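You operate a simulated robot arm through the tools that you are given. There is no shell and no other tool. Be economical: measure what you need, move in short steps, check, and stop when the job is done.

The job below is to be done with a simulated two-armed robot. You get a single attempt, and the scene is never put back.

JOB
On the top of the craft table, fold the blue cloth in half, so that its two long edges meet.

It is judged by the outcome, as a careful person would: the job done as asked, and still so three seconds after it is handed in. It fails if anything else is knocked over, pushed out of place, dropped, spilled or broken. Flat cloth is picked up by pressing the open fingertips on it (5 to 10 N) and closing them slowly along it; thin cloth reads only 2 to 8 mm in the jaws.

ROBOT AND FRAMES
Two 7-joint arms with two-finger parallel grippers on one trunk, on a base that drives. Base frame: it is fixed to the floor where the robot stands at the start and does not move with it; the origin is under the middle of the robot, x ahead of it, y to its left, z up; the surface under the hand at the start is at about z = 700. Units: mm, degrees, N and s.
The left shoulder is at the start at [20, 170, 978], the right one opposite. With the tool pointing down near the work surface each hand reaches from about 220 to 680 mm from the robot's upright axis, wherever it stands, measured 20 degrees to its own side. Places, roughly: blue cloth [600, 0, 700]; top of the craft table [600, 0, 700]. Payload 3.8 kg a hand.
The tool frame of a hand sits at the grasp point between the pads (the TCP): z along the fingers, y along the line on which they close. The tips reach 30 mm beyond it. Largest opening 110 mm; finger width 20, thickness 10; the body of the gripper, 48 by 112 mm, starts 55 mm behind the TCP.
Orientation is that of the tool frame in the base frame, as a unit quaternion [w, x, y, z]. With the fingers straight down and closing along the base's y, the tool's x points along the base's -x, its y along +y and its z along -z.

CONTROLS
- The arms move only by the tool drive_tool. It takes "left_commands", "right_commands" or both (then of equal length, played together; a hand with none holds still); each is a list of rows, each an object of numbers (a shift or turn left out is 0, a gripper value left out holds the last): "dx", "dy", "dz": the shift along the tool's x, y, z in mm; "ax", "ay", "az": the turn, a rotation vector about the tool's x, y, z in rad; "hand": the closure in counts, from 0 (fully open) to 255 (shut). In form: [{"dx": .., "dy": .., "dz": .., "ax": .., "ay": .., "az": .., "hand": ..}, ...]. A call has 1 to 8 rows; each row is the pose to reach, as a shift and turn from the pose commanded when the call began, along the tool's axes at that moment. A row lasts 0.2 s, in which the tool goes at most 50 mm and 8.6 degrees; a call with a longer step from one row to the next is refused whole, and so is a gripper value outside its range. A pose out of reach is approached as far as the arm can. The call stops where the force on the tool passes 40 N (or 10 N more than at its start, if that is more) or the arm is blocked; 0.2 s more then pass. Each finger travels about 72 mm/s and halts on what it meets, pressing with about 39 N; the grip force reading is that of the motor and also rises with nothing between the fingers. The clock runs only during rows and for 0.2 s after the last one: add rows that repeat a pose to give the fingers time. The reply holds the time, the measured pose of the TCP, the force on the tool along the base axes, the opening and the grip force, in the units named above and with some noise, with the torque about the TCP (base axes, N m) and any sound that the robot's microphone picked up, and new pictures: "views" is both (left out), scene, wrist or none (wrist: the cameras of the hands that moved).
- Cameras (640 x 400 px; columns grow to the right, rows downward): "scene" is now at [101.4, 14.5, 1117.4]; the picture's right is [0.19, -0.98, 0.00], its down [-0.67, -0.13, -0.73] and it looks along [0.72, 0.14, -0.69] (base axes); focal length 262 px, centre (320, 200). "left" rides on the left gripper at [72, -17, -103] in its tool frame; the picture's right is [0.23, 0.97, 0.00], its down [-0.76, 0.18, -0.62] and it looks along [-0.61, 0.14, 0.78] (tool axes); focal length 222 px, centre (320, 200). "right" rides on the right gripper at [72, 17, -103] in its tool frame; the picture's right is [-0.23, 0.97, 0.00], its down [-0.76, -0.18, -0.62] and it looks along [-0.61, -0.14, 0.78] (tool axes); focal length 222 px, centre (320, 200). There is no depth. A picture from a camera that has moved, and an enlarged one, comes with that camera's place and axes in the base frame and with its lens.
- slide_trunk(by): slides the trunk up (or, below 0, down) by that many mm; the arms and the scene camera ride with it, the base frame stays. It gives what a move gives, with no picture.
- drive_base(legs): drives the robot by 1 to 6 legs, each [ahead, turn to the left] in mm and degrees, along the robot's own axes; the way and the turn of a leg run together, so that a leg with both is an arc; at most 1500 mm and 180 degrees a leg. The arms and the cameras ride along, it lands a little off, and it stops where it bumps. It gives what a move gives, and a new picture of the scene camera.
- pan_tilt(pan, tilt): turns the head with the scene camera to pan (to the left, within 80 degrees either way) and tilt (down, from -29 to 69), counted from straight ahead of the robot. It gives what a move gives, and a new picture of the scene camera.
- zoom(camera, box): a new picture of the part [left, top, right, bottom] of that camera's present view, enlarged. It takes no simulated time.
- finish_job(): hands the job in; it is judged then, once.

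Go step by step. Nothing tells you exact positions but the pictures and the camera data: compare them with the known pose of the tool, close in by small moves and look again before you grip or let go. The budget is 120 turns and 260 pictures, counting those below and the enlarged ones. Unless the task says otherwise, let go and move clear before handing in, and close with one line.

The tools are called after ">>>" as name(argument=value, ...) on one line, values as JSON. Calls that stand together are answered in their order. drive_tool: Moves the arms, as the interface text tells. Its arguments: {"type":"object","properties":{"left_commands":{"type":"array","items":{"type":"object","properties":{"dx":{"type":"number"},"dy":{"type":"number"},"dz":{"type":"number"},"ax":{"type":"number"},"ay":{"type":"number"},"az":{"type":"number"},"hand":{"type":"number"}}}},"right_commands":{"type":"array","items":{"type":"object","properties":{"dx":{"type":"number"},"dy":{"type":"number"},"dz":{"type":"number"},"ax":{"type":"number"},"ay":{"type":"number"},"az":{"type":"number"},"hand":{"type":"number"}}}},"views":{"type":"string","enum":["both","scene","wrist","none"]}},"required":[]} The other tools are called the same way: slide_trunk (by) slides the trunk up or down; drive_base (legs) drives the base; pan_tilt (pan, tilt) turns the head that bears the scene camera; zoom (camera, box) takes an enlarged picture of a part of a camera's view; finish_job () hands the job in.

At the start:

```text
t: 0.0
left_tcp_pos: [475.8, 203.1, 894.4]
left_tool_rot: [0.0, 0.0, 1.0, 0.0]
left_ft_force: [0.2, -0.8, 0.0]
left_torque: [-0.01, 0.02, 0.0]
left_width: 110.1
left_finger_force: 0.1
right_tcp_pos: [394.8, -144.9, 913.1]
right_tool_rot: [0.0, 0.0, 1.0, 0.0]
right_ft_force: [0.0, -0.4, 1.2]
right_torque: [0.0, 0.0, -0.01]
right_width: 109.9
right_finger_force: 0.0
trunk travel left (down, up): [-75.0, 495.0]
robot x, y, heading: [0.3, 2.4, 0.2]
head pan, tilt: [10.7, 43.3]
```

scene: 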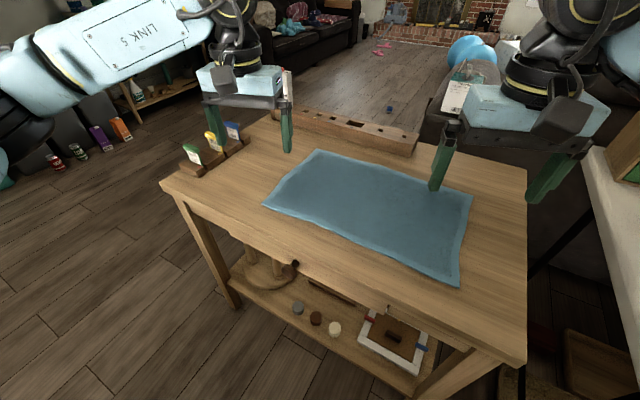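
right: 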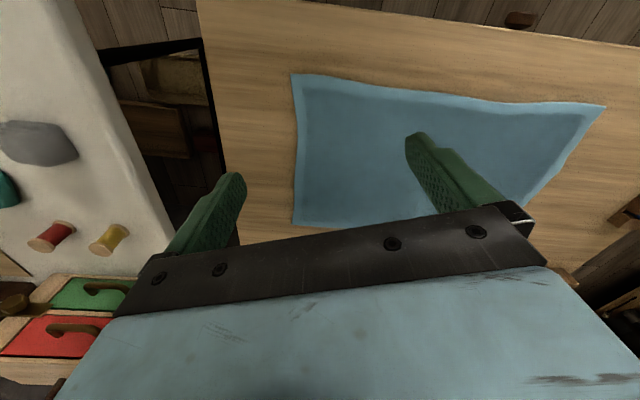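
left: 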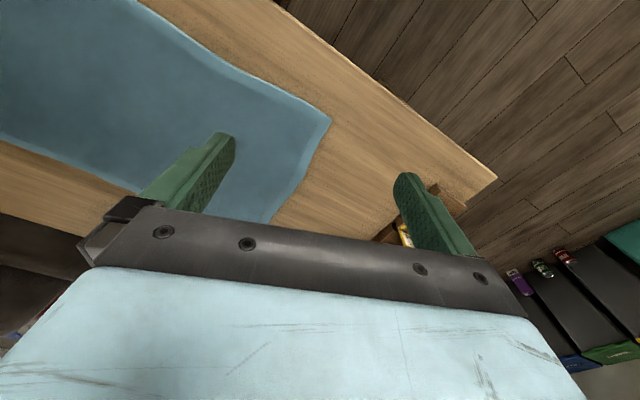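

The blue cloth lies at about A(743,145), B(622,-251), C(370,-176), D(496,222), so it measures roughly 415 x 260 mm and is turned about 17° from me. The far long edge is slightly out of reach, so I'll check the clearance around the base before driving closer.

>>> pan_tilt(pan=0, tilt=69)

>>> pan_tilt(pan=-50, tilt=50)

```text
t: 0.9
left_tcp_pos: [476.4, 204.1, 894.2]
left_tool_rot: [-0.001, 0.0, 1.0, 0.0]
left_ft_force: [0.5, -0.1, 0.7]
left_torque: [-0.01, -0.01, -0.02]
left_width: 110.2
left_finger_force: 0.0
right_tcp_pos: [395.3, -145.6, 912.6]
right_tool_rot: [0.0, 0.0, 1.0, 0.0]
right_ft_force: [-0.2, -0.4, 0.2]
right_torque: [0.02, 0.03, 0.01]
right_width: 109.8
right_finger_force: 0.0
trunk travel left (down, up): [-75.0, 495.0]
robot x, y, heading: [-2.0, 0.0, -0.1]
head pan, tilt: [0.0, 68.8]
camera scene: at [76.2, -0.9, 1086.1], right [0.0, -1.0, 0.0], down [-0.93, 0.0, -0.36], along [0.36, 0.0, -0.93], focal length 262 px, centre (320, 200)
```

scene: 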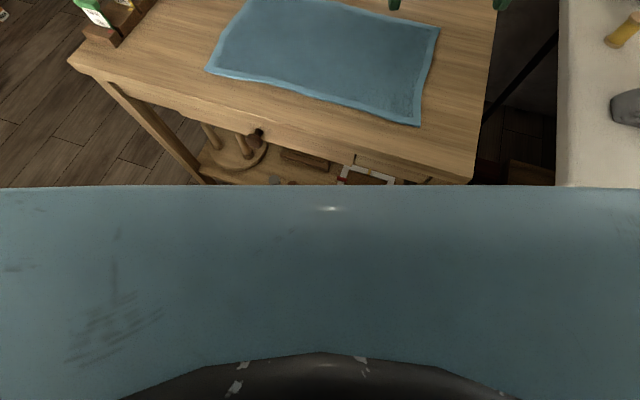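

```text
t: 2.1
left_tcp_pos: [474.6, 203.9, 893.8]
left_tool_rot: [0.0, 0.0, 1.0, 0.0]
left_ft_force: [0.9, 0.4, 0.4]
left_torque: [0.0, -0.02, 0.01]
left_width: 110.1
left_finger_force: 0.0
right_tcp_pos: [396.2, -144.9, 912.8]
right_tool_rot: [0.0, 0.0, 1.0, 0.0]
right_ft_force: [0.9, 0.6, 0.2]
right_torque: [-0.01, 0.01, 0.01]
right_width: 110.0
right_finger_force: 0.0
trunk travel left (down, up): [-75.0, 495.0]
robot x, y, heading: [2.1, 2.4, -0.3]
head pan, tilt: [-50.0, 50.0]
camera scene: at [69.7, -59.8, 1108.0], right [-0.77, -0.64, 0.0], down [-0.49, 0.59, -0.64], along [0.41, -0.49, -0.77], focal length 262 px, centre (320, 200)
```

scene: 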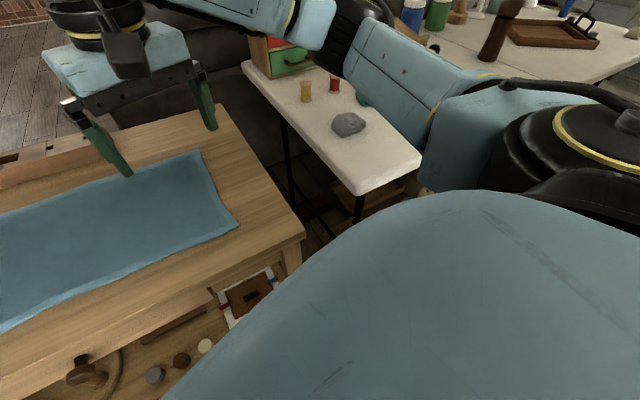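

The table's near edge is about 330 mm from my axis and the white counter is clear of the arms. I'll back off a little, step sideways, and come back in squared to the cloth and centred on it (heading -17°, near [72,132]).

>>> drive_base(legs=[[-120, 0], [0, 59], [187, 0], [0, -76]])

>>> pan_tilt(pan=0, tilt=50)

```text
t: 10.3
left_tcp_pos: [495.5, 201.4, 894.5]
left_tool_rot: [0.001, 0.161, 0.987, 0.001]
left_ft_force: [0.3, -0.9, -1.2]
left_torque: [0.02, 0.03, 0.02]
left_width: 109.8
left_finger_force: 0.1
right_tcp_pos: [309.5, -104.1, 911.6]
right_tool_rot: [0.0, 0.16, 0.987, 0.0]
right_ft_force: [0.0, -0.2, 0.2]
right_torque: [0.02, 0.05, -0.02]
right_width: 110.1
right_finger_force: 0.1
trunk travel left (down, up): [-75.0, 495.0]
robot x, y, heading: [-20.1, 157.3, -18.3]
head pan, tilt: [-50.0, 50.0]
camera scene: at [28.1, 79.9, 1108.0], right [-0.93, -0.37, 0.0], down [-0.28, 0.71, -0.64], along [0.24, -0.6, -0.77], focal length 262 px, centre (320, 200)
```

scene: 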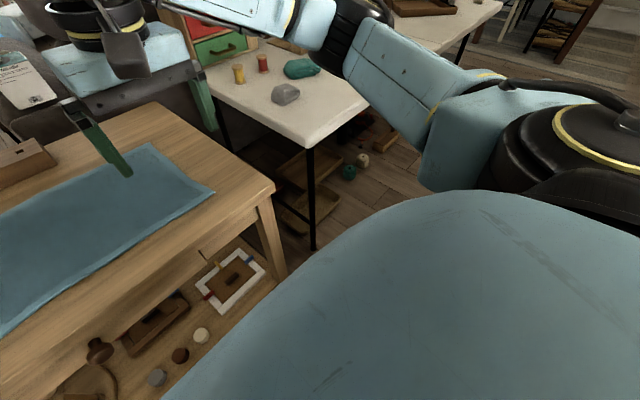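

```text
t: 11.5
left_tcp_pos: [496.6, 201.1, 894.1]
left_tool_rot: [0.0, 0.161, 0.987, -0.001]
left_ft_force: [0.1, 0.0, 0.0]
left_torque: [0.0, -0.01, -0.02]
left_width: 110.0
left_finger_force: 0.0
right_tcp_pos: [310.5, -103.9, 913.6]
right_tool_rot: [0.0, 0.161, 0.987, 0.0]
right_ft_force: [-0.1, -0.5, 0.8]
right_torque: [-0.01, -0.03, -0.02]
right_width: 110.0
right_finger_force: 0.1
trunk travel left (down, up): [-75.0, 495.0]
robot x, y, heading: [-21.7, 162.6, -18.3]
head pan, tilt: [0.0, 50.0]
camera scene: at [72.9, 127.1, 1108.1], right [-0.32, -0.95, 0.0], down [-0.73, 0.24, -0.64], along [0.61, -0.2, -0.77], focal length 262 px, centre (320, 200)
```

scene: 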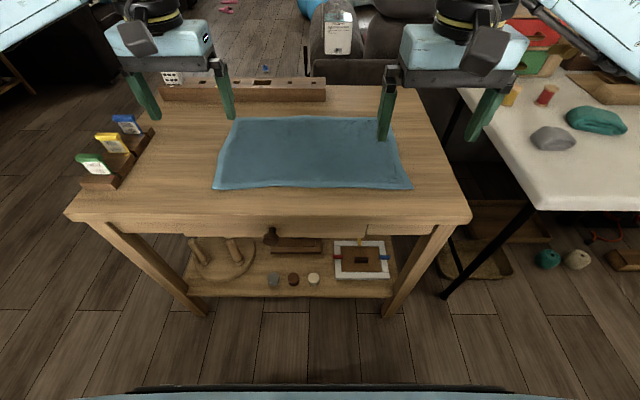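

I'm now square to the cloth, and the base front is well short of the table (floor is visible in between). I'll drive ahead 150 mm, which brings both long edges into reach.

>>> drive_base(legs=[[150, 0]])

```text
t: 12.9
left_tcp_pos: [639.6, 153.0, 893.7]
left_tool_rot: [0.0, 0.16, 0.987, 0.0]
left_ft_force: [0.2, -0.8, -0.5]
left_torque: [-0.04, 0.03, 0.02]
left_width: 110.0
left_finger_force: 0.1
right_tcp_pos: [453.2, -152.7, 912.3]
right_tool_rot: [0.0, 0.161, 0.987, 0.0]
right_ft_force: [0.7, 0.1, -0.8]
right_torque: [0.0, -0.03, 0.0]
right_width: 110.0
right_finger_force: 0.2
trunk travel left (down, up): [-75.0, 495.0]
robot x, y, heading: [123.0, 109.8, -18.5]
head pan, tilt: [0.0, 50.0]
camera scene: at [216.9, 78.9, 1108.0], right [-0.32, -0.95, 0.0], down [-0.73, 0.24, -0.64], along [0.61, -0.2, -0.77], focal length 262 px, centre (320, 200)
```

scene: 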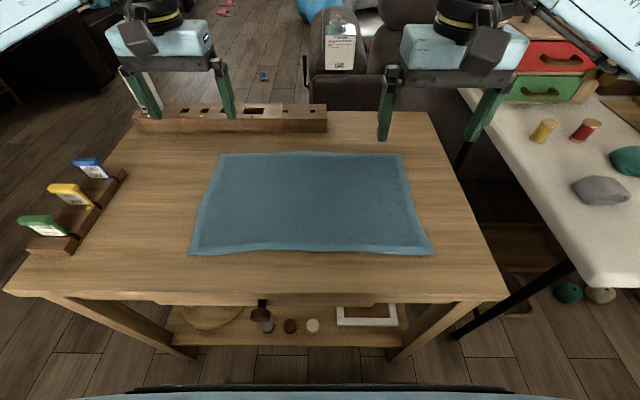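

The cloth's near long edge is about 400 mm along my forward axis and the far one about 668, with corners at lateral positions of about 370 and -50. I'll bring both hands above the near corners with the fingers partly closed.

>>> drive_tool(left_commands=[{"dx": 25, "dy": -2, "dz": 20, "hand": 60}, {"dx": 50, "dy": -5, "dz": 40, "hand": 120}, {"dx": 75, "dy": -7, "dz": 60, "hand": 162}, {"dx": 100, "dy": -10, "dz": 85, "hand": 162}, {"dx": 125, "dy": -13, "dz": 110, "hand": 162}, {"dx": 150, "dy": -15, "dz": 134, "hand": 162}], right_commands=[{"dx": 12, "dy": -2, "dz": 25, "hand": 60}, {"dx": 24, "dy": -5, "dz": 50, "hand": 120}, {"dx": 36, "dy": -7, "dz": 75, "hand": 162}, {"dx": 48, "dy": -10, "dz": 100, "hand": 162}, {"dx": 60, "dy": -12, "dz": 125, "hand": 162}, {"dx": 70, "dy": -14, "dz": 152, "hand": 162}])

```text
t: 14.3
left_tcp_pos: [490.3, 187.7, 762.6]
left_tool_rot: [0.0, 0.161, 0.987, 0.0]
left_ft_force: [-0.6, -0.2, 0.0]
left_torque: [0.0, 0.0, -0.04]
left_width: 40.2
left_finger_force: 0.1
right_tcp_pos: [383.2, -145.2, 759.8]
right_tool_rot: [0.0, 0.161, 0.987, 0.0]
right_ft_force: [0.6, -0.5, -0.5]
right_torque: [0.01, -0.01, -0.03]
right_width: 40.4
right_finger_force: 0.0
trunk travel left (down, up): [-75.0, 495.0]
robot x, y, heading: [125.4, 110.6, -18.3]
head pan, tilt: [0.0, 50.0]
camera scene: at [216.4, 79.1, 1108.1], right [-0.32, -0.95, 0.0], down [-0.73, 0.24, -0.64], along [0.61, -0.2, -0.77], focal length 262 px, centre (320, 200)
camera right: at [319.2, -105.7, 861.7], right [0.53, 0.85, 0.0], down [0.67, -0.41, 0.62], along [0.53, -0.33, -0.78], focal length 222 px, centre (320, 200)
camera left: at [416.4, 194.5, 866.0], right [0.09, 1.0, 0.0], down [0.78, -0.07, 0.62], along [0.62, -0.06, -0.78], focal length 222 px, centre (320, 200)
```

scene: 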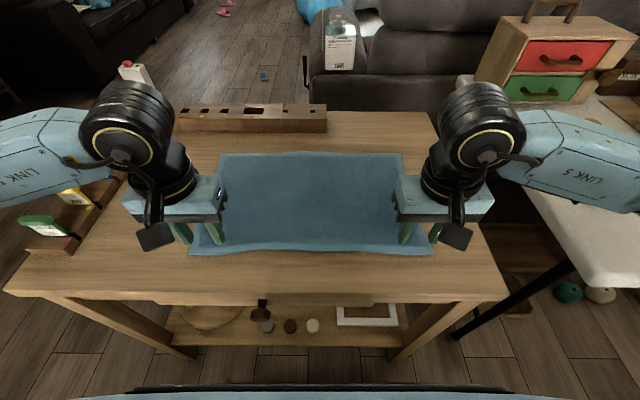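
right: 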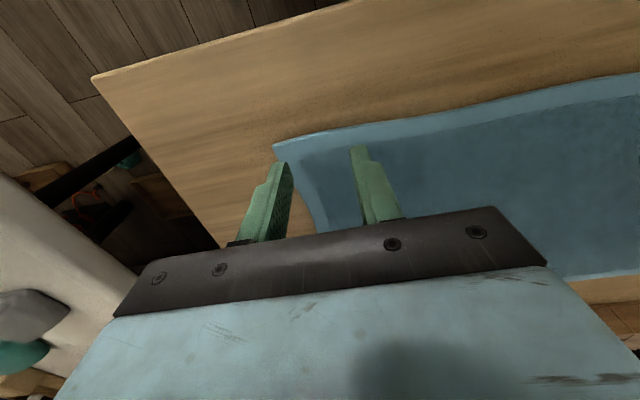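
left: 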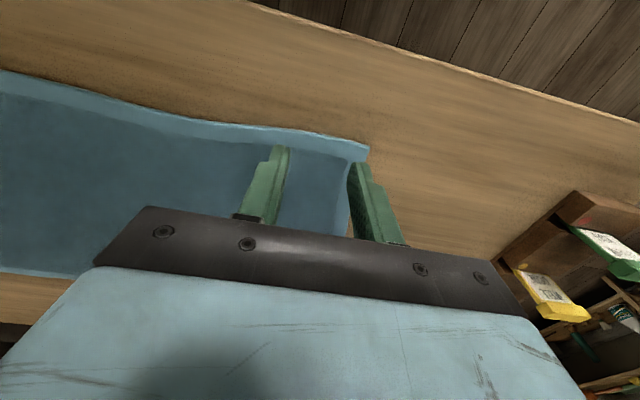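

The wrist views put the corners at forward 401/398 and lateral 371/-53, so the fingers are 35–39 mm in from them, close to the edge. I'll shift 4 mm inward and lower until just above contact.

>>> drive_tool(left_commands=[{"dx": -4, "dy": 2, "dz": 15}, {"dx": -4, "dy": 2, "dz": 29}, {"dx": -4, "dy": 2, "dz": 31}], right_commands=[{"dx": -4, "dz": 14}, {"dx": -4, "dz": 26}, {"dx": -4, "dz": 28}], views="wrist")

```text
t: 15.1
left_tcp_pos: [496.6, 187.3, 733.2]
left_tool_rot: [0.003, 0.161, 0.987, -0.001]
left_ft_force: [-2.0, 4.0, 28.0]
left_torque: [0.12, 0.08, 0.02]
left_width: 39.9
left_finger_force: 0.0
right_tcp_pos: [386.8, -145.1, 733.6]
right_tool_rot: [0.004, 0.161, 0.987, 0.0]
right_ft_force: [2.8, -1.3, 9.8]
right_torque: [-0.05, -0.05, -0.01]
right_width: 40.1
right_finger_force: 0.0
trunk travel left (down, up): [-75.0, 495.0]
robot x, y, heading: [126.2, 109.4, -18.7]
head pan, tilt: [0.0, 50.0]
camera right: at [322.0, -106.7, 835.7], right [0.53, 0.85, 0.0], down [0.66, -0.41, 0.63], along [0.53, -0.33, -0.78], focal length 222 px, centre (320, 200)
camera left: at [421.9, 195.7, 835.7], right [0.09, 1.0, 0.0], down [0.78, -0.07, 0.63], along [0.62, -0.06, -0.78], focal length 222 px, centre (320, 200)
```

right: 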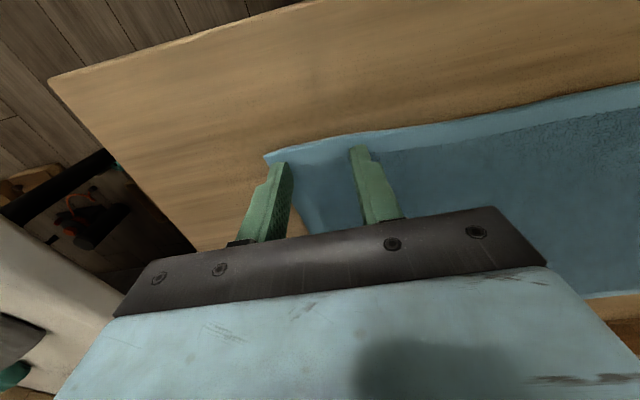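
left: 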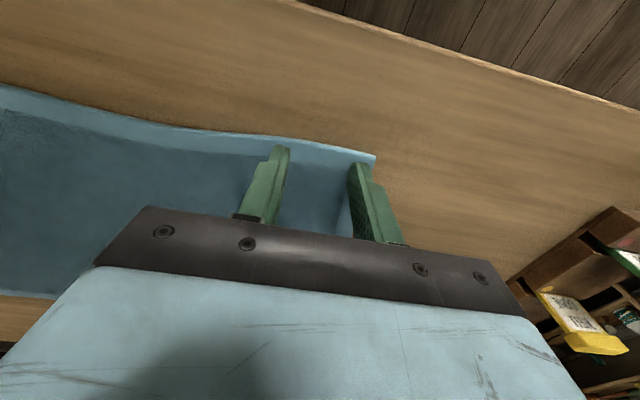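

Both hands touch at z≈733, with the left pressing too hard. The edge is about 4–5 mm outside the fingers, so I'll lift slightly, shift back 5 mm, and press down again more gently.

>>> drive_tool(left_commands=[{"dz": -5}, {"dx": 5, "dz": -5}, {"dx": 5, "dz": -1}, {"dx": 5, "dz": -1}], right_commands=[{"dz": -5}, {"dx": 5, "dz": -5}, {"dx": 5, "dz": 0}, {"dx": 5, "dz": 0}], views="none")

```text
t: 16.1
left_tcp_pos: [491.5, 188.8, 732.2]
left_tool_rot: [0.003, 0.161, 0.987, 0.0]
left_ft_force: [4.7, 5.7, 31.6]
left_torque: [0.14, -0.12, -0.01]
left_width: 39.7
left_finger_force: 0.1
right_tcp_pos: [380.7, -143.2, 733.7]
right_tool_rot: [0.002, 0.16, 0.987, 0.0]
right_ft_force: [-1.8, -3.1, 11.2]
right_torque: [-0.04, 0.01, -0.01]
right_width: 40.0
right_finger_force: 0.1
trunk travel left (down, up): [-75.0, 495.0]
robot x, y, heading: [124.1, 116.9, -18.6]
head pan, tilt: [0.0, 50.0]
```

The left hand still presses about 30 N, so I'll ease it up.

>>> drive_tool(left_commands=[{"dz": -2}, {"dz": -2}], views="none")

```text
t: 16.7
left_tcp_pos: [491.7, 188.4, 731.6]
left_tool_rot: [0.001, 0.16, 0.987, 0.0]
left_ft_force: [6.3, 1.1, 21.2]
left_torque: [-0.01, -0.23, 0.04]
left_width: 40.0
left_finger_force: 0.1
right_tcp_pos: [381.0, -142.9, 733.0]
right_tool_rot: [0.0, 0.161, 0.987, 0.0]
right_ft_force: [-2.8, -2.6, 17.9]
right_torque: [-0.1, 0.06, 0.01]
right_width: 40.1
right_finger_force: 0.0
trunk travel left (down, up): [-75.0, 495.0]
robot x, y, heading: [124.9, 113.7, -18.7]
head pan, tilt: [0.0, 50.0]
```

The forces are coupled between the hands; I'll ease both a bit more.

>>> drive_tool(left_commands=[{"dz": -2}, {"dz": -2}], right_commands=[{"dz": -1}, {"dz": -1}], views="none")

```text
t: 17.3
left_tcp_pos: [490.4, 188.4, 733.8]
left_tool_rot: [-0.002, 0.162, 0.987, 0.0]
left_ft_force: [0.0, -0.7, 4.8]
left_torque: [-0.01, -0.01, 0.02]
left_width: 40.1
left_finger_force: 0.1
right_tcp_pos: [380.8, -143.3, 732.2]
right_tool_rot: [0.0, 0.16, 0.987, 0.001]
right_ft_force: [-1.2, -3.4, 11.0]
right_torque: [-0.01, 0.02, 0.02]
right_width: 39.9
right_finger_force: 0.1
trunk travel left (down, up): [-75.0, 495.0]
robot x, y, heading: [124.3, 112.2, -18.5]
head pan, tilt: [0.0, 50.0]
```

Now about 5 and 11 N, which is right for picking up cloth. I'll close both hands slowly.

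>>> drive_tool(left_commands=[{"dz": 0.5, "hand": 174}, {"dz": 0.5, "hand": 186}, {"dz": 0.5, "hand": 198}, {"dz": 0.5, "hand": 210}, {"dz": 0.5, "hand": 222}, {"dz": 0.5, "hand": 234}, {"dz": 0.5, "hand": 246}, {"dz": 0.5, "hand": 255}], right_commands=[{"hand": 174}, {"hand": 186}, {"hand": 198}, {"hand": 210}, {"hand": 222}, {"hand": 234}, {"hand": 246}, {"hand": 255}], views="both")

```text
t: 19.1
left_tcp_pos: [492.9, 187.0, 733.0]
left_tool_rot: [0.0, 0.161, 0.987, -0.001]
left_ft_force: [-1.0, -6.3, 2.2]
left_torque: [-0.17, 0.09, 0.02]
left_width: 3.4
left_finger_force: 39.0
right_tcp_pos: [381.4, -142.5, 733.7]
right_tool_rot: [0.0, 0.16, 0.987, 0.0]
right_ft_force: [2.1, 7.0, 7.8]
right_torque: [0.17, -0.08, 0.13]
right_width: 4.7
right_finger_force: 39.1
trunk travel left (down, up): [-75.0, 495.0]
robot x, y, heading: [123.0, 111.3, -18.7]
head pan, tilt: [0.0, 50.0]
camera scene: at [216.2, 79.3, 1108.1], right [-0.32, -0.95, 0.0], down [-0.73, 0.24, -0.64], along [0.61, -0.2, -0.77], focal length 262 px, centre (320, 200)
camera right: at [317.2, -104.2, 836.2], right [0.52, 0.85, 0.0], down [0.67, -0.41, 0.62], along [0.53, -0.33, -0.78], focal length 222 px, centre (320, 200)
camera left: at [417.4, 196.6, 837.6], right [0.09, 1.0, 0.0], down [0.78, -0.07, 0.62], along [0.62, -0.06, -0.78], focal length 222 px, centre (320, 200)
```

scene: 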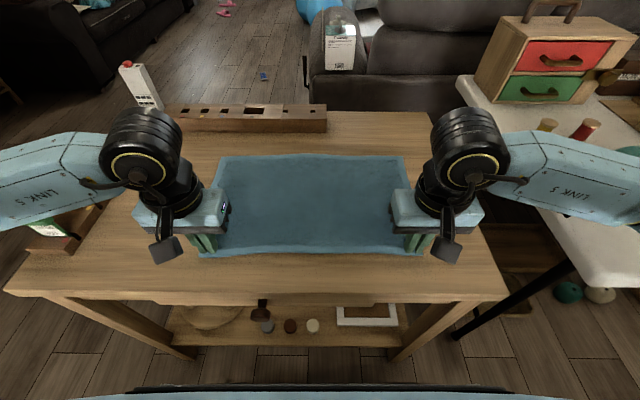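
right: 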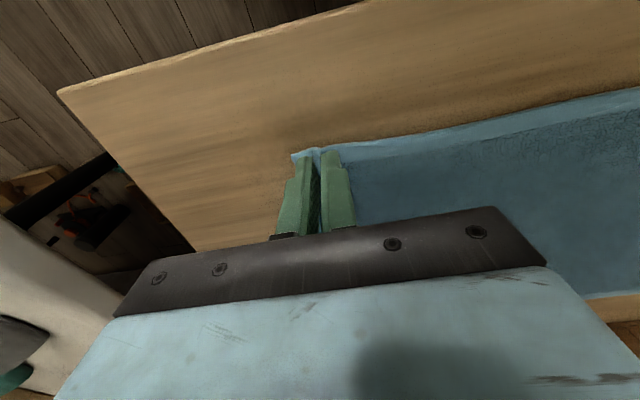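
left: 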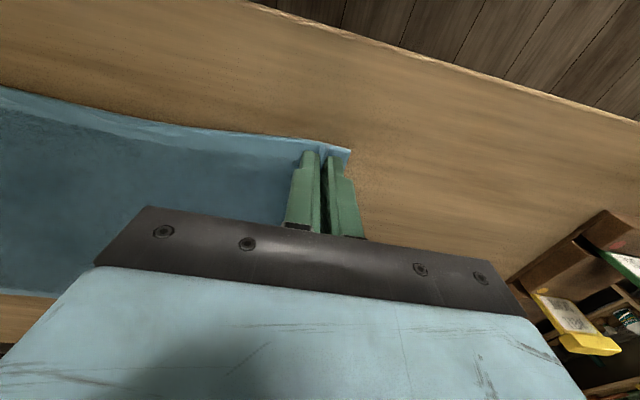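

Both hands hold the cloth (3.4 and 4.7 mm). I'll lift and start along the arc, then check.

>>> drive_tool(left_commands=[{"dx": -2, "dz": -15}, {"dx": -6, "dz": -30}, {"dx": -14, "dz": -46}, {"dx": -26, "dz": -62}, {"dx": -42, "dz": -76}, {"dx": -60, "dz": -88}], right_commands=[{"dx": -2, "dz": -15}, {"dx": -6, "dz": -30}, {"dx": -14, "dz": -46}, {"dx": -26, "dz": -62}, {"dx": -42, "dz": -76}, {"dx": -60, "dz": -88}], views="both")

```text
t: 20.5
left_tcp_pos: [549.0, 170.3, 820.6]
left_tool_rot: [0.001, 0.162, 0.987, 0.0]
left_ft_force: [-2.1, -6.2, -1.1]
left_torque: [-0.19, 0.04, -0.01]
left_width: 3.3
left_finger_force: 39.7
right_tcp_pos: [438.8, -163.6, 821.6]
right_tool_rot: [0.0, 0.161, 0.987, 0.0]
right_ft_force: [2.0, 7.1, 0.3]
right_torque: [0.18, -0.05, 0.13]
right_width: 4.4
right_finger_force: 38.6
trunk travel left (down, up): [-75.0, 495.0]
robot x, y, heading: [124.3, 109.7, -18.7]
head pan, tilt: [0.0, 50.0]
camera scene: at [216.5, 79.0, 1108.0], right [-0.32, -0.95, 0.0], down [-0.73, 0.24, -0.64], along [0.61, -0.2, -0.77], focal length 262 px, centre (320, 200)
camera right: at [374.8, -124.4, 924.0], right [0.53, 0.85, 0.0], down [0.67, -0.41, 0.62], along [0.53, -0.33, -0.78], focal length 222 px, centre (320, 200)
camera left: at [474.4, 177.3, 924.9], right [0.1, 1.0, 0.0], down [0.78, -0.07, 0.62], along [0.62, -0.06, -0.78], focal length 222 px, centre (320, 200)
```

scene: 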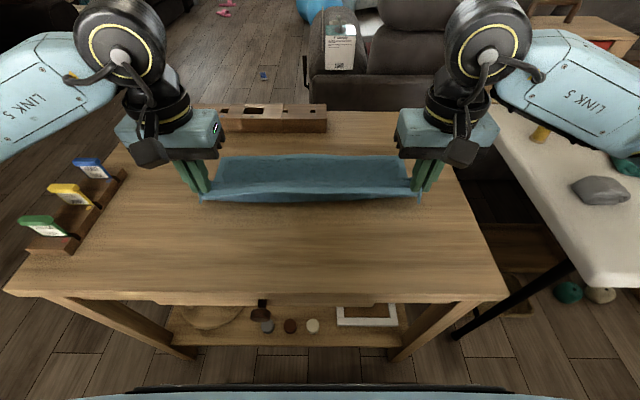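
right: 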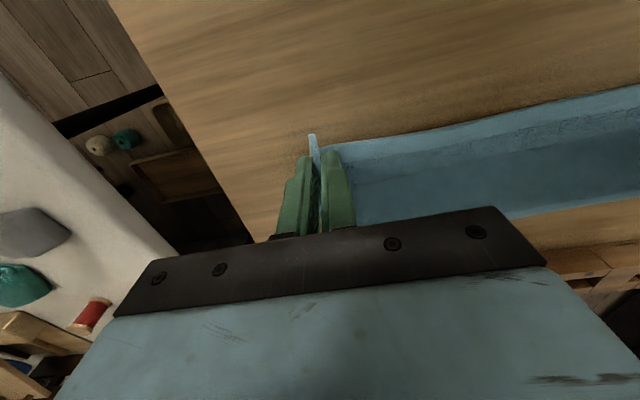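
left: 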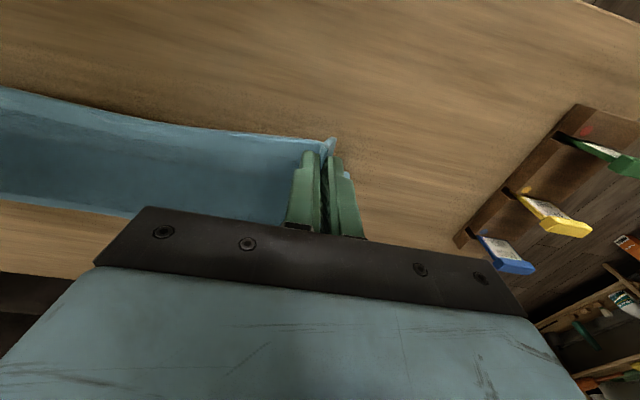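

The cloth lifts cleanly. I'll continue the arc forward.

>>> drive_tool(left_commands=[{"dx": -20, "dz": -8}, {"dx": -42, "dz": -12}, {"dx": -66, "dz": -12}, {"dx": -90, "dz": -6}, {"dx": -114, "dz": 2}, {"dx": -138, "dz": 14}], right_commands=[{"dx": -20, "dz": -8}, {"dx": -42, "dz": -12}, {"dx": -66, "dz": -12}, {"dx": -90, "dz": -6}, {"dx": -114, "dz": 2}, {"dx": -138, "dz": 14}], views="both")

```text
t: 21.9
left_tcp_pos: [681.4, 124.6, 808.7]
left_tool_rot: [0.0, 0.162, 0.987, 0.0]
left_ft_force: [-1.8, -5.6, -0.7]
left_torque: [-0.13, 0.06, -0.05]
left_width: 3.2
left_finger_force: 38.5
right_tcp_pos: [570.8, -204.1, 806.7]
right_tool_rot: [0.0, 0.161, 0.987, 0.001]
right_ft_force: [2.5, 4.9, 1.0]
right_torque: [0.16, -0.02, 0.1]
right_width: 4.2
right_finger_force: 39.3
trunk travel left (down, up): [-75.0, 495.0]
robot x, y, heading: [127.2, 109.9, -18.4]
head pan, tilt: [0.0, 50.0]
camera scene: at [216.7, 79.0, 1108.0], right [-0.32, -0.95, 0.0], down [-0.73, 0.24, -0.64], along [0.61, -0.2, -0.77], focal length 262 px, centre (320, 200)
camera right: at [506.8, -166.1, 910.1], right [0.52, 0.85, 0.0], down [0.67, -0.41, 0.62], along [0.53, -0.33, -0.78], focal length 222 px, centre (320, 200)
camera left: at [607.0, 132.9, 911.9], right [0.09, 1.0, 0.0], down [0.78, -0.07, 0.62], along [0.62, -0.06, -0.78], focal length 222 px, centre (320, 200)
```

scene: 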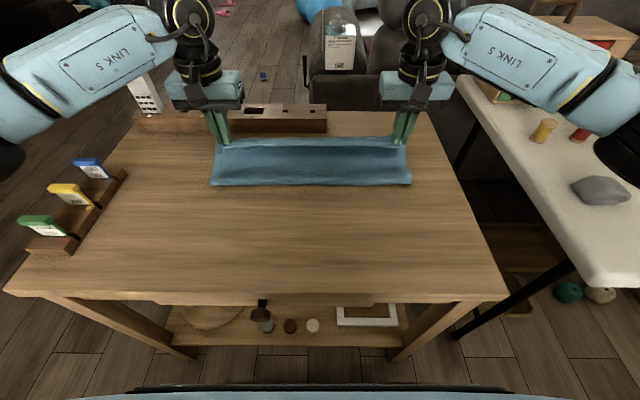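
right: 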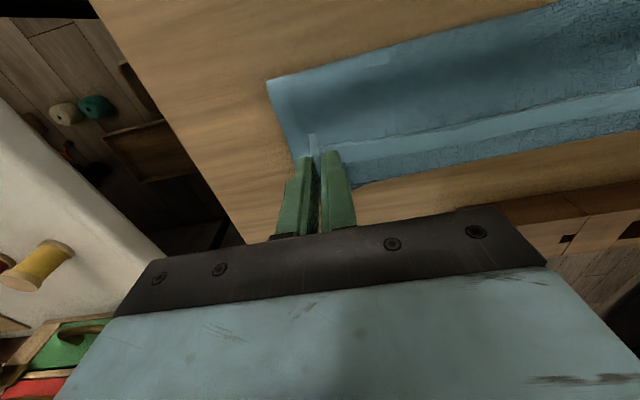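
left: 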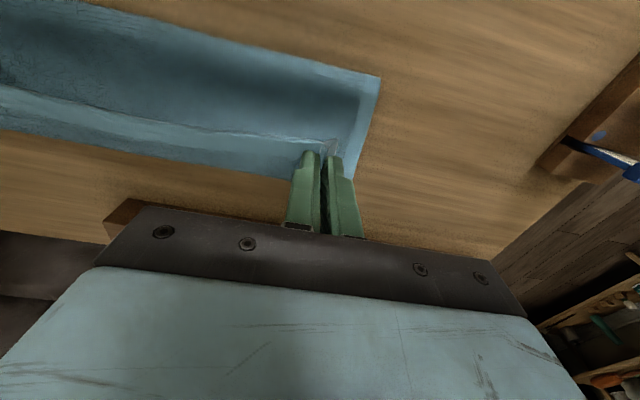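

The loose edge is almost over the far edge (lower layer's far edge at forward ≈ 660–668, hands at 607). I'll move 48 mm forward while descending to just above the table.

>>> drive_tool(left_commands=[{"dx": -14, "dz": 12}, {"dx": -26, "dz": 26}, {"dx": -37, "dz": 42}, {"dx": -44, "dz": 56}, {"dx": -48, "dz": 68}], right_commands=[{"dx": -14, "dz": 12}, {"dx": -26, "dz": 25}, {"dx": -37, "dz": 40}, {"dx": -44, "dz": 54}, {"dx": -48, "dz": 66}], views="both")

```text
t: 23.1
left_tcp_pos: [724.5, 110.0, 739.6]
left_tool_rot: [0.001, 0.161, 0.987, -0.001]
left_ft_force: [-2.5, -5.5, 3.9]
left_torque: [-0.17, 0.1, 0.0]
left_width: 3.4
left_finger_force: 39.2
right_tcp_pos: [614.5, -222.8, 742.6]
right_tool_rot: [0.001, 0.161, 0.987, 0.001]
right_ft_force: [2.0, 7.7, 1.6]
right_torque: [0.18, 0.0, 0.1]
right_width: 4.4
right_finger_force: 39.1
trunk travel left (down, up): [-75.0, 495.0]
robot x, y, heading: [126.3, 116.5, -18.8]
head pan, tilt: [0.0, 50.0]
camera scene: at [215.8, 79.3, 1108.2], right [-0.32, -0.95, 0.0], down [-0.73, 0.24, -0.64], along [0.61, -0.2, -0.77], focal length 262 px, centre (320, 200)
camera right: at [551.0, -182.8, 845.3], right [0.52, 0.85, 0.0], down [0.66, -0.41, 0.62], along [0.53, -0.33, -0.78], focal length 222 px, centre (320, 200)
camera left: at [650.3, 118.6, 843.4], right [0.09, 1.0, 0.0], down [0.78, -0.07, 0.62], along [0.62, -0.06, -0.78], focal length 222 px, centre (320, 200)
```

scene: 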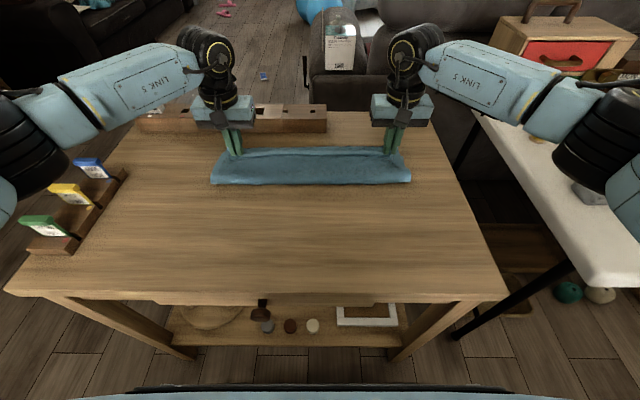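
right: 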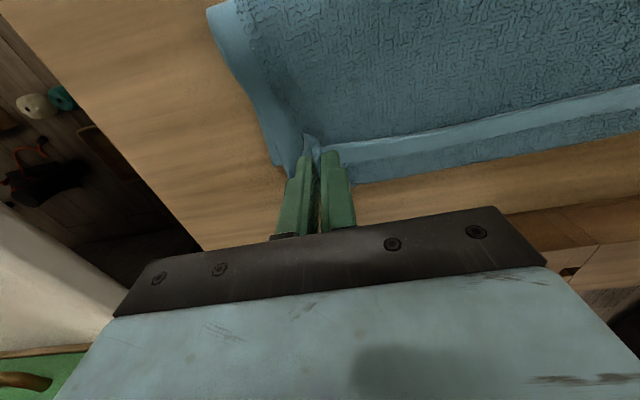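
left: 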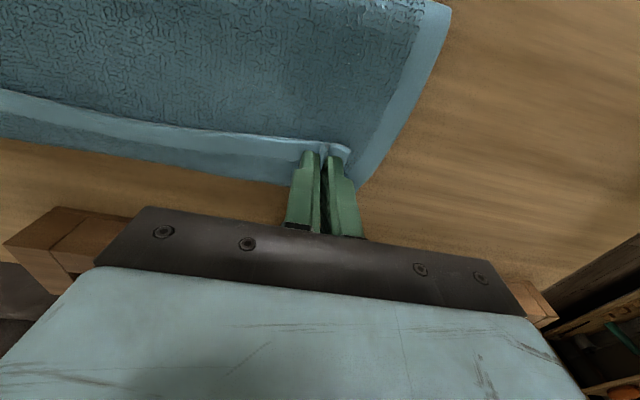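

Near the fingers the loose edge is 15–20 mm short of the lower layer's edge. I'll go 12 mm further forward, lower to contact, and release gently.

>>> drive_tool(left_commands=[{"dx": -6, "dz": 0}, {"dx": -12, "dz": 1}, {"dx": -12, "dz": 3}, {"dx": -12, "dz": 4}], right_commands=[{"dx": -6, "dz": 0}, {"dx": -12, "dz": 3}, {"dx": -12, "dz": 5}, {"dx": -12, "dz": 7}], views="wrist")

```text
t: 24.1
left_tcp_pos: [735.7, 106.2, 738.3]
left_tool_rot: [0.002, 0.161, 0.987, 0.0]
left_ft_force: [-4.8, -5.3, 11.7]
left_torque: [-0.17, 0.16, -0.02]
left_width: 3.2
left_finger_force: 39.0
right_tcp_pos: [626.4, -225.1, 737.2]
right_tool_rot: [0.003, 0.161, 0.987, 0.0]
right_ft_force: [0.9, 5.3, 15.6]
right_torque: [0.18, 0.11, 0.13]
right_width: 4.3
right_finger_force: 39.7
trunk travel left (down, up): [-75.0, 495.0]
robot x, y, heading: [125.6, 112.1, -18.4]
head pan, tilt: [0.0, 50.0]
camera right: at [561.6, -185.7, 840.4], right [0.53, 0.85, 0.0], down [0.66, -0.41, 0.63], along [0.54, -0.33, -0.78], focal length 222 px, centre (320, 200)
camera left: at [661.6, 114.9, 841.2], right [0.09, 1.0, 0.0], down [0.78, -0.07, 0.63], along [0.62, -0.06, -0.78], focal length 222 px, centre (320, 200)
```

right: 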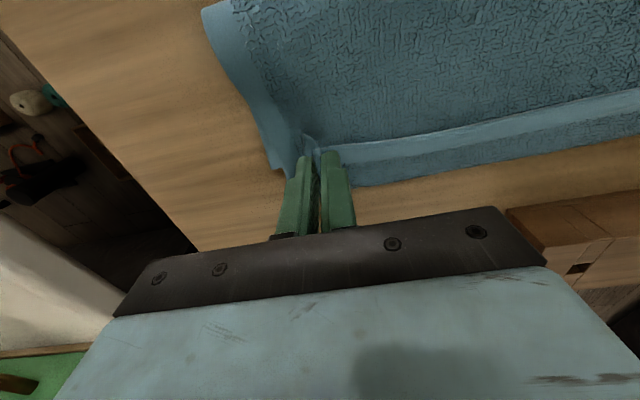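
left: 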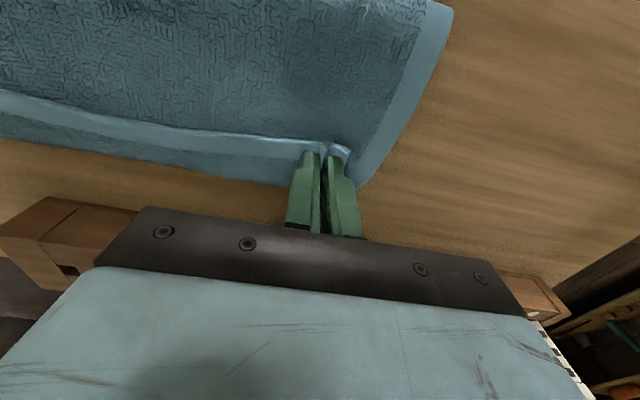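

I need a closer look at what the strip in front of the fingers is: the lower layer, or a curl of the upper one.

>>> zoom(camera="left", box=[120, 90, 400, 220])

>>> zoom(camera="scene", box=[190, 110, 430, 210])

```text
2.29 times, centred on (260, 155) of left
camera zoom: at [661.6, 114.9, 841.2], right [0.09, 1.0, 0.0], down [0.78, -0.07, 0.63], along [0.62, -0.06, -0.78], focal length 508 px, centre (457, 303)
```

zoom: 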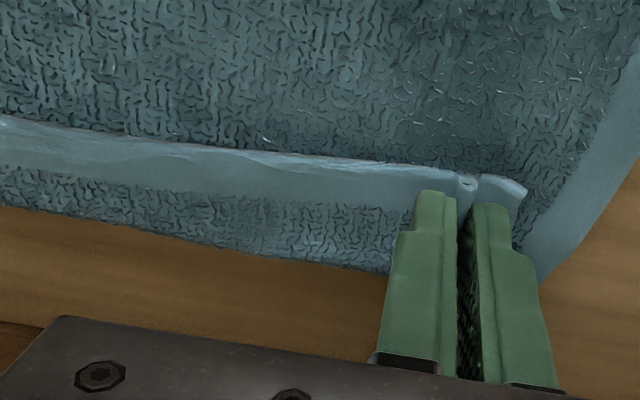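

```text
2.67 times, centred on (310, 160) of scene
camera zoom: at [214.4, 79.7, 1108.5], right [-0.32, -0.95, 0.0], down [-0.72, 0.24, -0.64], along [0.61, -0.2, -0.76], focal length 700 px, centre (347, 307)
```

zoom: 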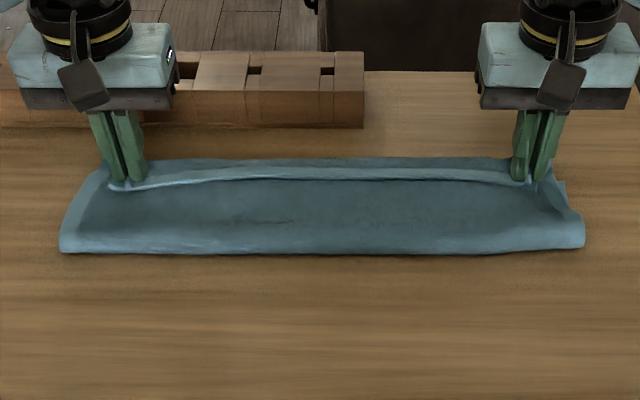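

The strip is a curl: the held edge is flipped back about 20 mm onto the upper layer. I'll ease the pressure, open the fingers to spread the gathers, lift clear, and look at how it lies.

>>> drive_tool(left_commands=[{"dz": -1, "hand": 240}, {"dz": -1, "hand": 220}, {"dz": -1, "hand": 200}, {"dz": -1, "hand": 180}, {"dz": -1, "hand": 165}, {"dz": -15, "hand": 165}, {"dz": -50, "hand": 165}, {"dz": -90, "hand": 165}], right_commands=[{"dz": -1, "hand": 240}, {"dz": -1, "hand": 220}, {"dz": -1, "hand": 200}, {"dz": -1, "hand": 180}, {"dz": -1, "hand": 165}, {"dz": -15, "hand": 165}, {"dz": -50, "hand": 165}, {"dz": -90, "hand": 165}], views="both")

```text
t: 25.9
left_tcp_pos: [735.1, 106.0, 826.5]
left_tool_rot: [0.0, 0.161, 0.987, 0.0]
left_ft_force: [0.1, 0.2, -0.3]
left_torque: [-0.03, 0.0, -0.01]
left_width: 38.6
left_finger_force: 0.0
right_tcp_pos: [627.3, -226.0, 825.0]
right_tool_rot: [0.0, 0.161, 0.987, 0.0]
right_ft_force: [0.3, 0.1, 0.6]
right_torque: [-0.02, -0.03, -0.01]
right_width: 38.8
right_finger_force: 0.0
trunk travel left (down, up): [-75.0, 495.0]
robot x, y, heading: [125.3, 112.2, -18.4]
head pan, tilt: [0.0, 50.0]
camera scene: at [216.1, 79.2, 1108.1], right [-0.32, -0.95, 0.0], down [-0.73, 0.24, -0.64], along [0.61, -0.2, -0.77], focal length 262 px, centre (320, 200)
camera right: at [562.3, -186.0, 927.6], right [0.53, 0.85, 0.0], down [0.67, -0.41, 0.62], along [0.53, -0.33, -0.78], focal length 222 px, centre (320, 200)
camera left: at [661.1, 114.0, 929.9], right [0.09, 1.0, 0.0], down [0.78, -0.07, 0.62], along [0.62, -0.06, -0.78], focal length 222 px, centre (320, 200)
```

scene: 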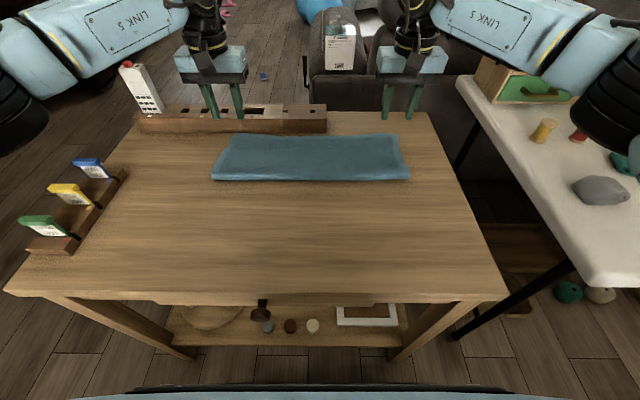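
right: 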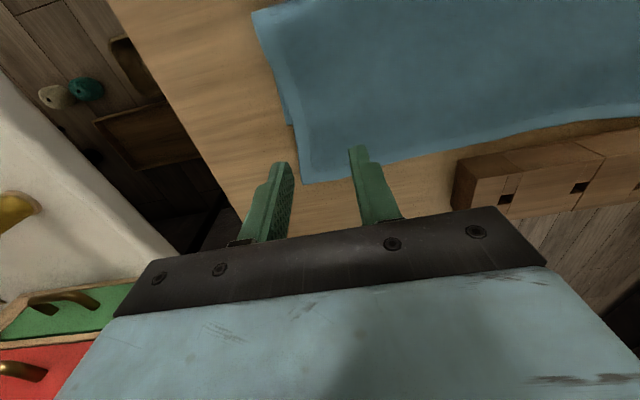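
left: 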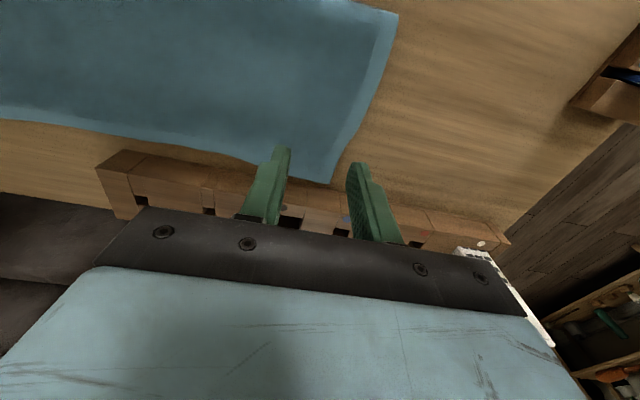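

The flap unrolled by itself and the cloth lies flat and folded. I'll zoom in to see how the two edges compare.

>>> zoom(camera="scene", box=[200, 115, 420, 195])

>>> zoom(camera="right", box=[230, 0, 640, 220])

>>> zoom(camera="left", box=[0, 0, 420, 220])

```text
2.91 times, centred on (310, 155) of scene
camera zoom: at [216.1, 79.2, 1108.1], right [-0.32, -0.95, 0.0], down [-0.73, 0.24, -0.64], along [0.61, -0.2, -0.77], focal length 763 px, centre (349, 331)
```

zoom: 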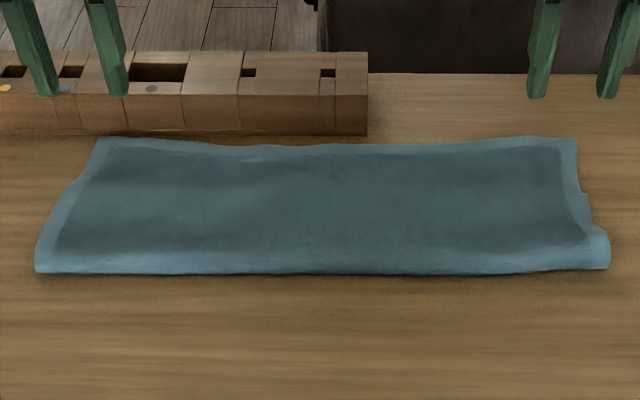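

```text
1.56 times, centred on (435, 110) of right
camera zoom: at [562.3, -186.0, 927.6], right [0.53, 0.85, 0.0], down [0.67, -0.41, 0.62], along [0.53, -0.33, -0.78], focal length 347 px, centre (140, 340)
```

zoom: 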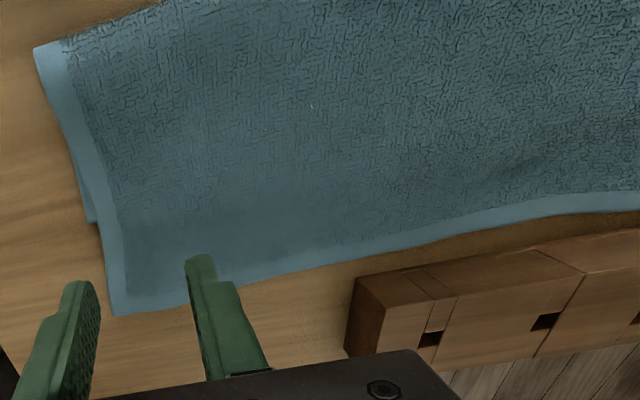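

```text
1.52 times, centred on (210, 110) of left
camera zoom: at [661.1, 114.0, 929.9], right [0.09, 1.0, 0.0], down [0.78, -0.07, 0.62], along [0.62, -0.06, -0.78], focal length 338 px, centre (488, 337)
```

zoom: 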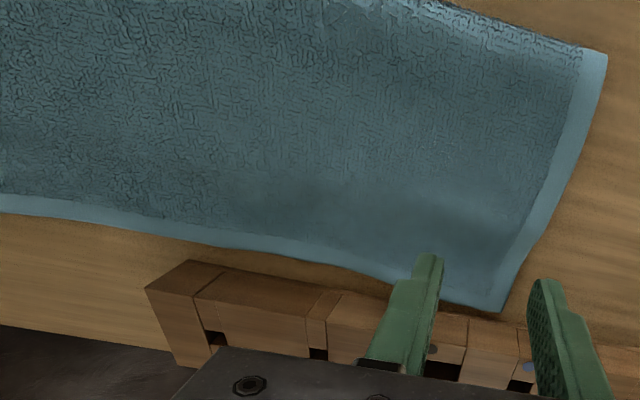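

The wrist view shows the upper edge overshooting the lower one by about 75 mm (upper at F≈740, lower at F≈665). The fix is to regrip the upper edge, lift it back to mid-fold, and re-lay it at the right place. The tool is already oriented so that it won't curl this time. I'll first drive 40 mm closer for reach.

>>> drive_base(legs=[[40, 0]])

```text
t: 26.8
left_tcp_pos: [774.0, 93.0, 825.1]
left_tool_rot: [0.0, 0.161, 0.987, 0.0]
left_ft_force: [0.0, 0.9, 0.0]
left_torque: [0.01, 0.0, -0.01]
left_width: 38.9
left_finger_force: 0.0
right_tcp_pos: [664.6, -237.6, 824.2]
right_tool_rot: [0.001, 0.162, 0.987, 0.0]
right_ft_force: [1.0, 0.0, -1.0]
right_torque: [-0.01, 0.03, 0.0]
right_width: 39.0
right_finger_force: 0.0
trunk travel left (down, up): [-75.0, 495.0]
robot x, y, heading: [165.6, 95.5, -18.6]
head pan, tilt: [0.0, 50.0]
camera scene: at [254.7, 66.2, 1108.0], right [-0.32, -0.95, 0.0], down [-0.73, 0.24, -0.64], along [0.61, -0.2, -0.77], focal length 262 px, centre (320, 200)
```

scene: 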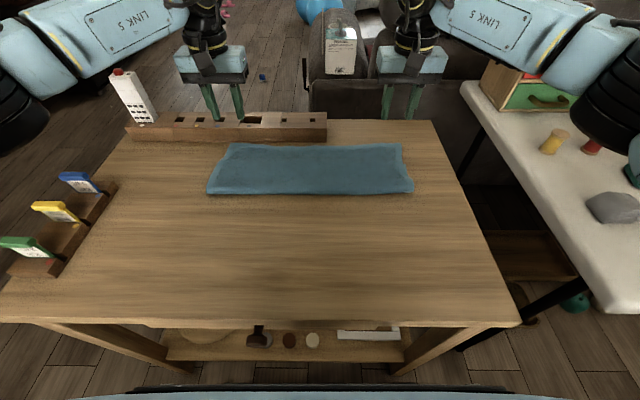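

Now in reach. The rail front is at F≈755, which leaves about 15 mm beyond the fingers. I'll come down near the upper edge and check.

>>> drive_tool(left_commands=[{"dx": -12, "dy": -3, "dz": 25}, {"dx": -24, "dy": -6.5, "dz": 50}, {"dx": -24, "dy": -6.5, "dz": 75}], right_commands=[{"dx": -12, "dy": -3, "dz": 25}, {"dx": -23, "dy": -6.5, "dz": 50}, {"dx": -23, "dy": -6.5, "dz": 74}], views="both")

```text
t: 27.6
left_tcp_pos: [795.3, 79.7, 749.5]
left_tool_rot: [0.001, 0.162, 0.987, 0.0]
left_ft_force: [-0.1, -0.2, 0.3]
left_torque: [-0.03, -0.02, 0.01]
left_width: 38.9
left_finger_force: 0.0
right_tcp_pos: [683.6, -252.0, 749.0]
right_tool_rot: [0.0, 0.161, 0.987, 0.0]
right_ft_force: [-0.2, -1.0, 0.2]
right_torque: [-0.01, 0.02, -0.02]
right_width: 39.0
right_finger_force: 0.1
trunk travel left (down, up): [-75.0, 495.0]
robot x, y, heading: [159.3, 101.5, -18.6]
head pan, tilt: [0.0, 50.0]
camera scene: at [254.4, 66.3, 1108.0], right [-0.32, -0.95, 0.0], down [-0.73, 0.24, -0.64], along [0.61, -0.2, -0.77], focal length 262 px, centre (320, 200)
camera right: at [620.4, -212.7, 852.4], right [0.53, 0.85, 0.0], down [0.67, -0.41, 0.62], along [0.53, -0.33, -0.78], focal length 222 px, centre (320, 200)
camera left: at [720.8, 87.1, 853.4], right [0.1, 1.0, 0.0], down [0.78, -0.07, 0.62], along [0.62, -0.06, -0.78], focal length 222 px, centre (320, 200)
```

scene: 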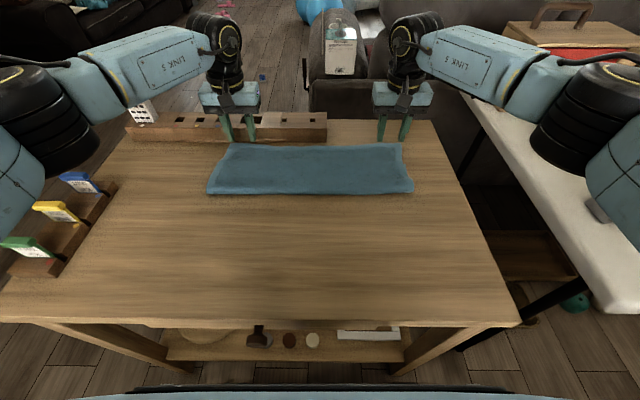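
right: 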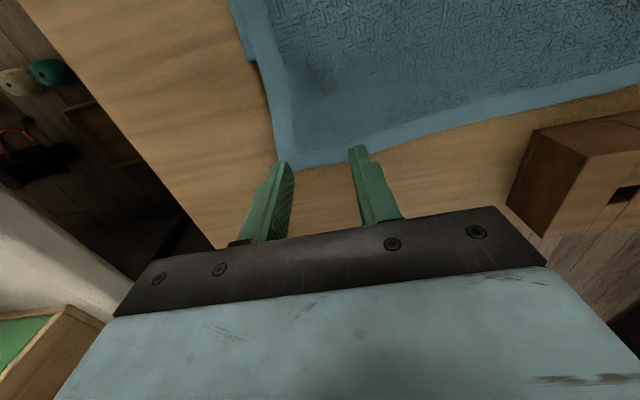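
left: 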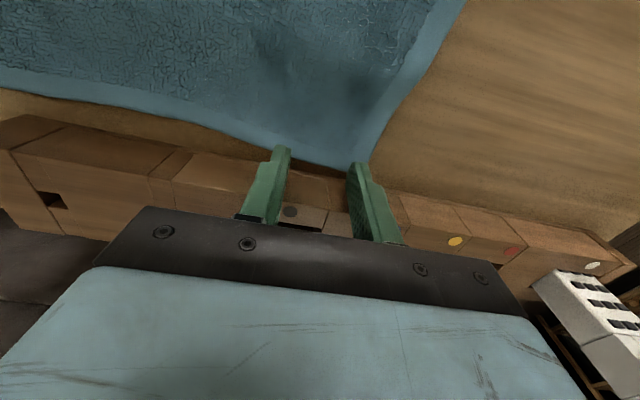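

The fingers straddle the upper edge properly near each corner. Lowering to contact.

>>> drive_tool(left_commands=[{"dz": 8}, {"dz": 14}, {"dz": 15}], right_commands=[{"dz": 8}, {"dz": 14}, {"dz": 15}], views="none")

```text
t: 28.4
left_tcp_pos: [794.2, 78.5, 735.6]
left_tool_rot: [-0.001, 0.162, 0.987, 0.0]
left_ft_force: [0.4, -0.1, 0.0]
left_torque: [-0.02, -0.01, 0.02]
left_width: 38.7
left_finger_force: 0.0
right_tcp_pos: [683.3, -250.3, 735.1]
right_tool_rot: [0.0, 0.161, 0.987, 0.0]
right_ft_force: [-0.4, -0.1, 0.6]
right_torque: [0.0, -0.01, 0.03]
right_width: 38.9
right_finger_force: 0.1
trunk travel left (down, up): [-75.0, 495.0]
robot x, y, heading: [165.8, 98.6, -18.9]
head pan, tilt: [0.0, 50.0]
```

No contact yet; a little further down.

>>> drive_tool(left_commands=[{"dz": 1.5}, {"dz": 2.5}, {"dz": 2.5}], right_commands=[{"dz": 1.5}, {"dz": 2.5}, {"dz": 2.5}], views="none")

```text
t: 29.1
left_tcp_pos: [795.4, 78.4, 734.5]
left_tool_rot: [0.0, 0.161, 0.987, 0.0]
left_ft_force: [-0.1, -1.4, 2.7]
left_torque: [-0.03, 0.01, 0.02]
left_width: 39.0
left_finger_force: 0.0
right_tcp_pos: [683.9, -250.7, 733.5]
right_tool_rot: [0.001, 0.161, 0.987, -0.001]
right_ft_force: [0.9, 0.7, 2.8]
right_torque: [0.02, 0.02, -0.02]
right_width: 38.8
right_finger_force: 0.0
trunk travel left (down, up): [-75.0, 495.0]
robot x, y, heading: [162.2, 100.6, -18.3]
head pan, tilt: [0.0, 50.0]
```

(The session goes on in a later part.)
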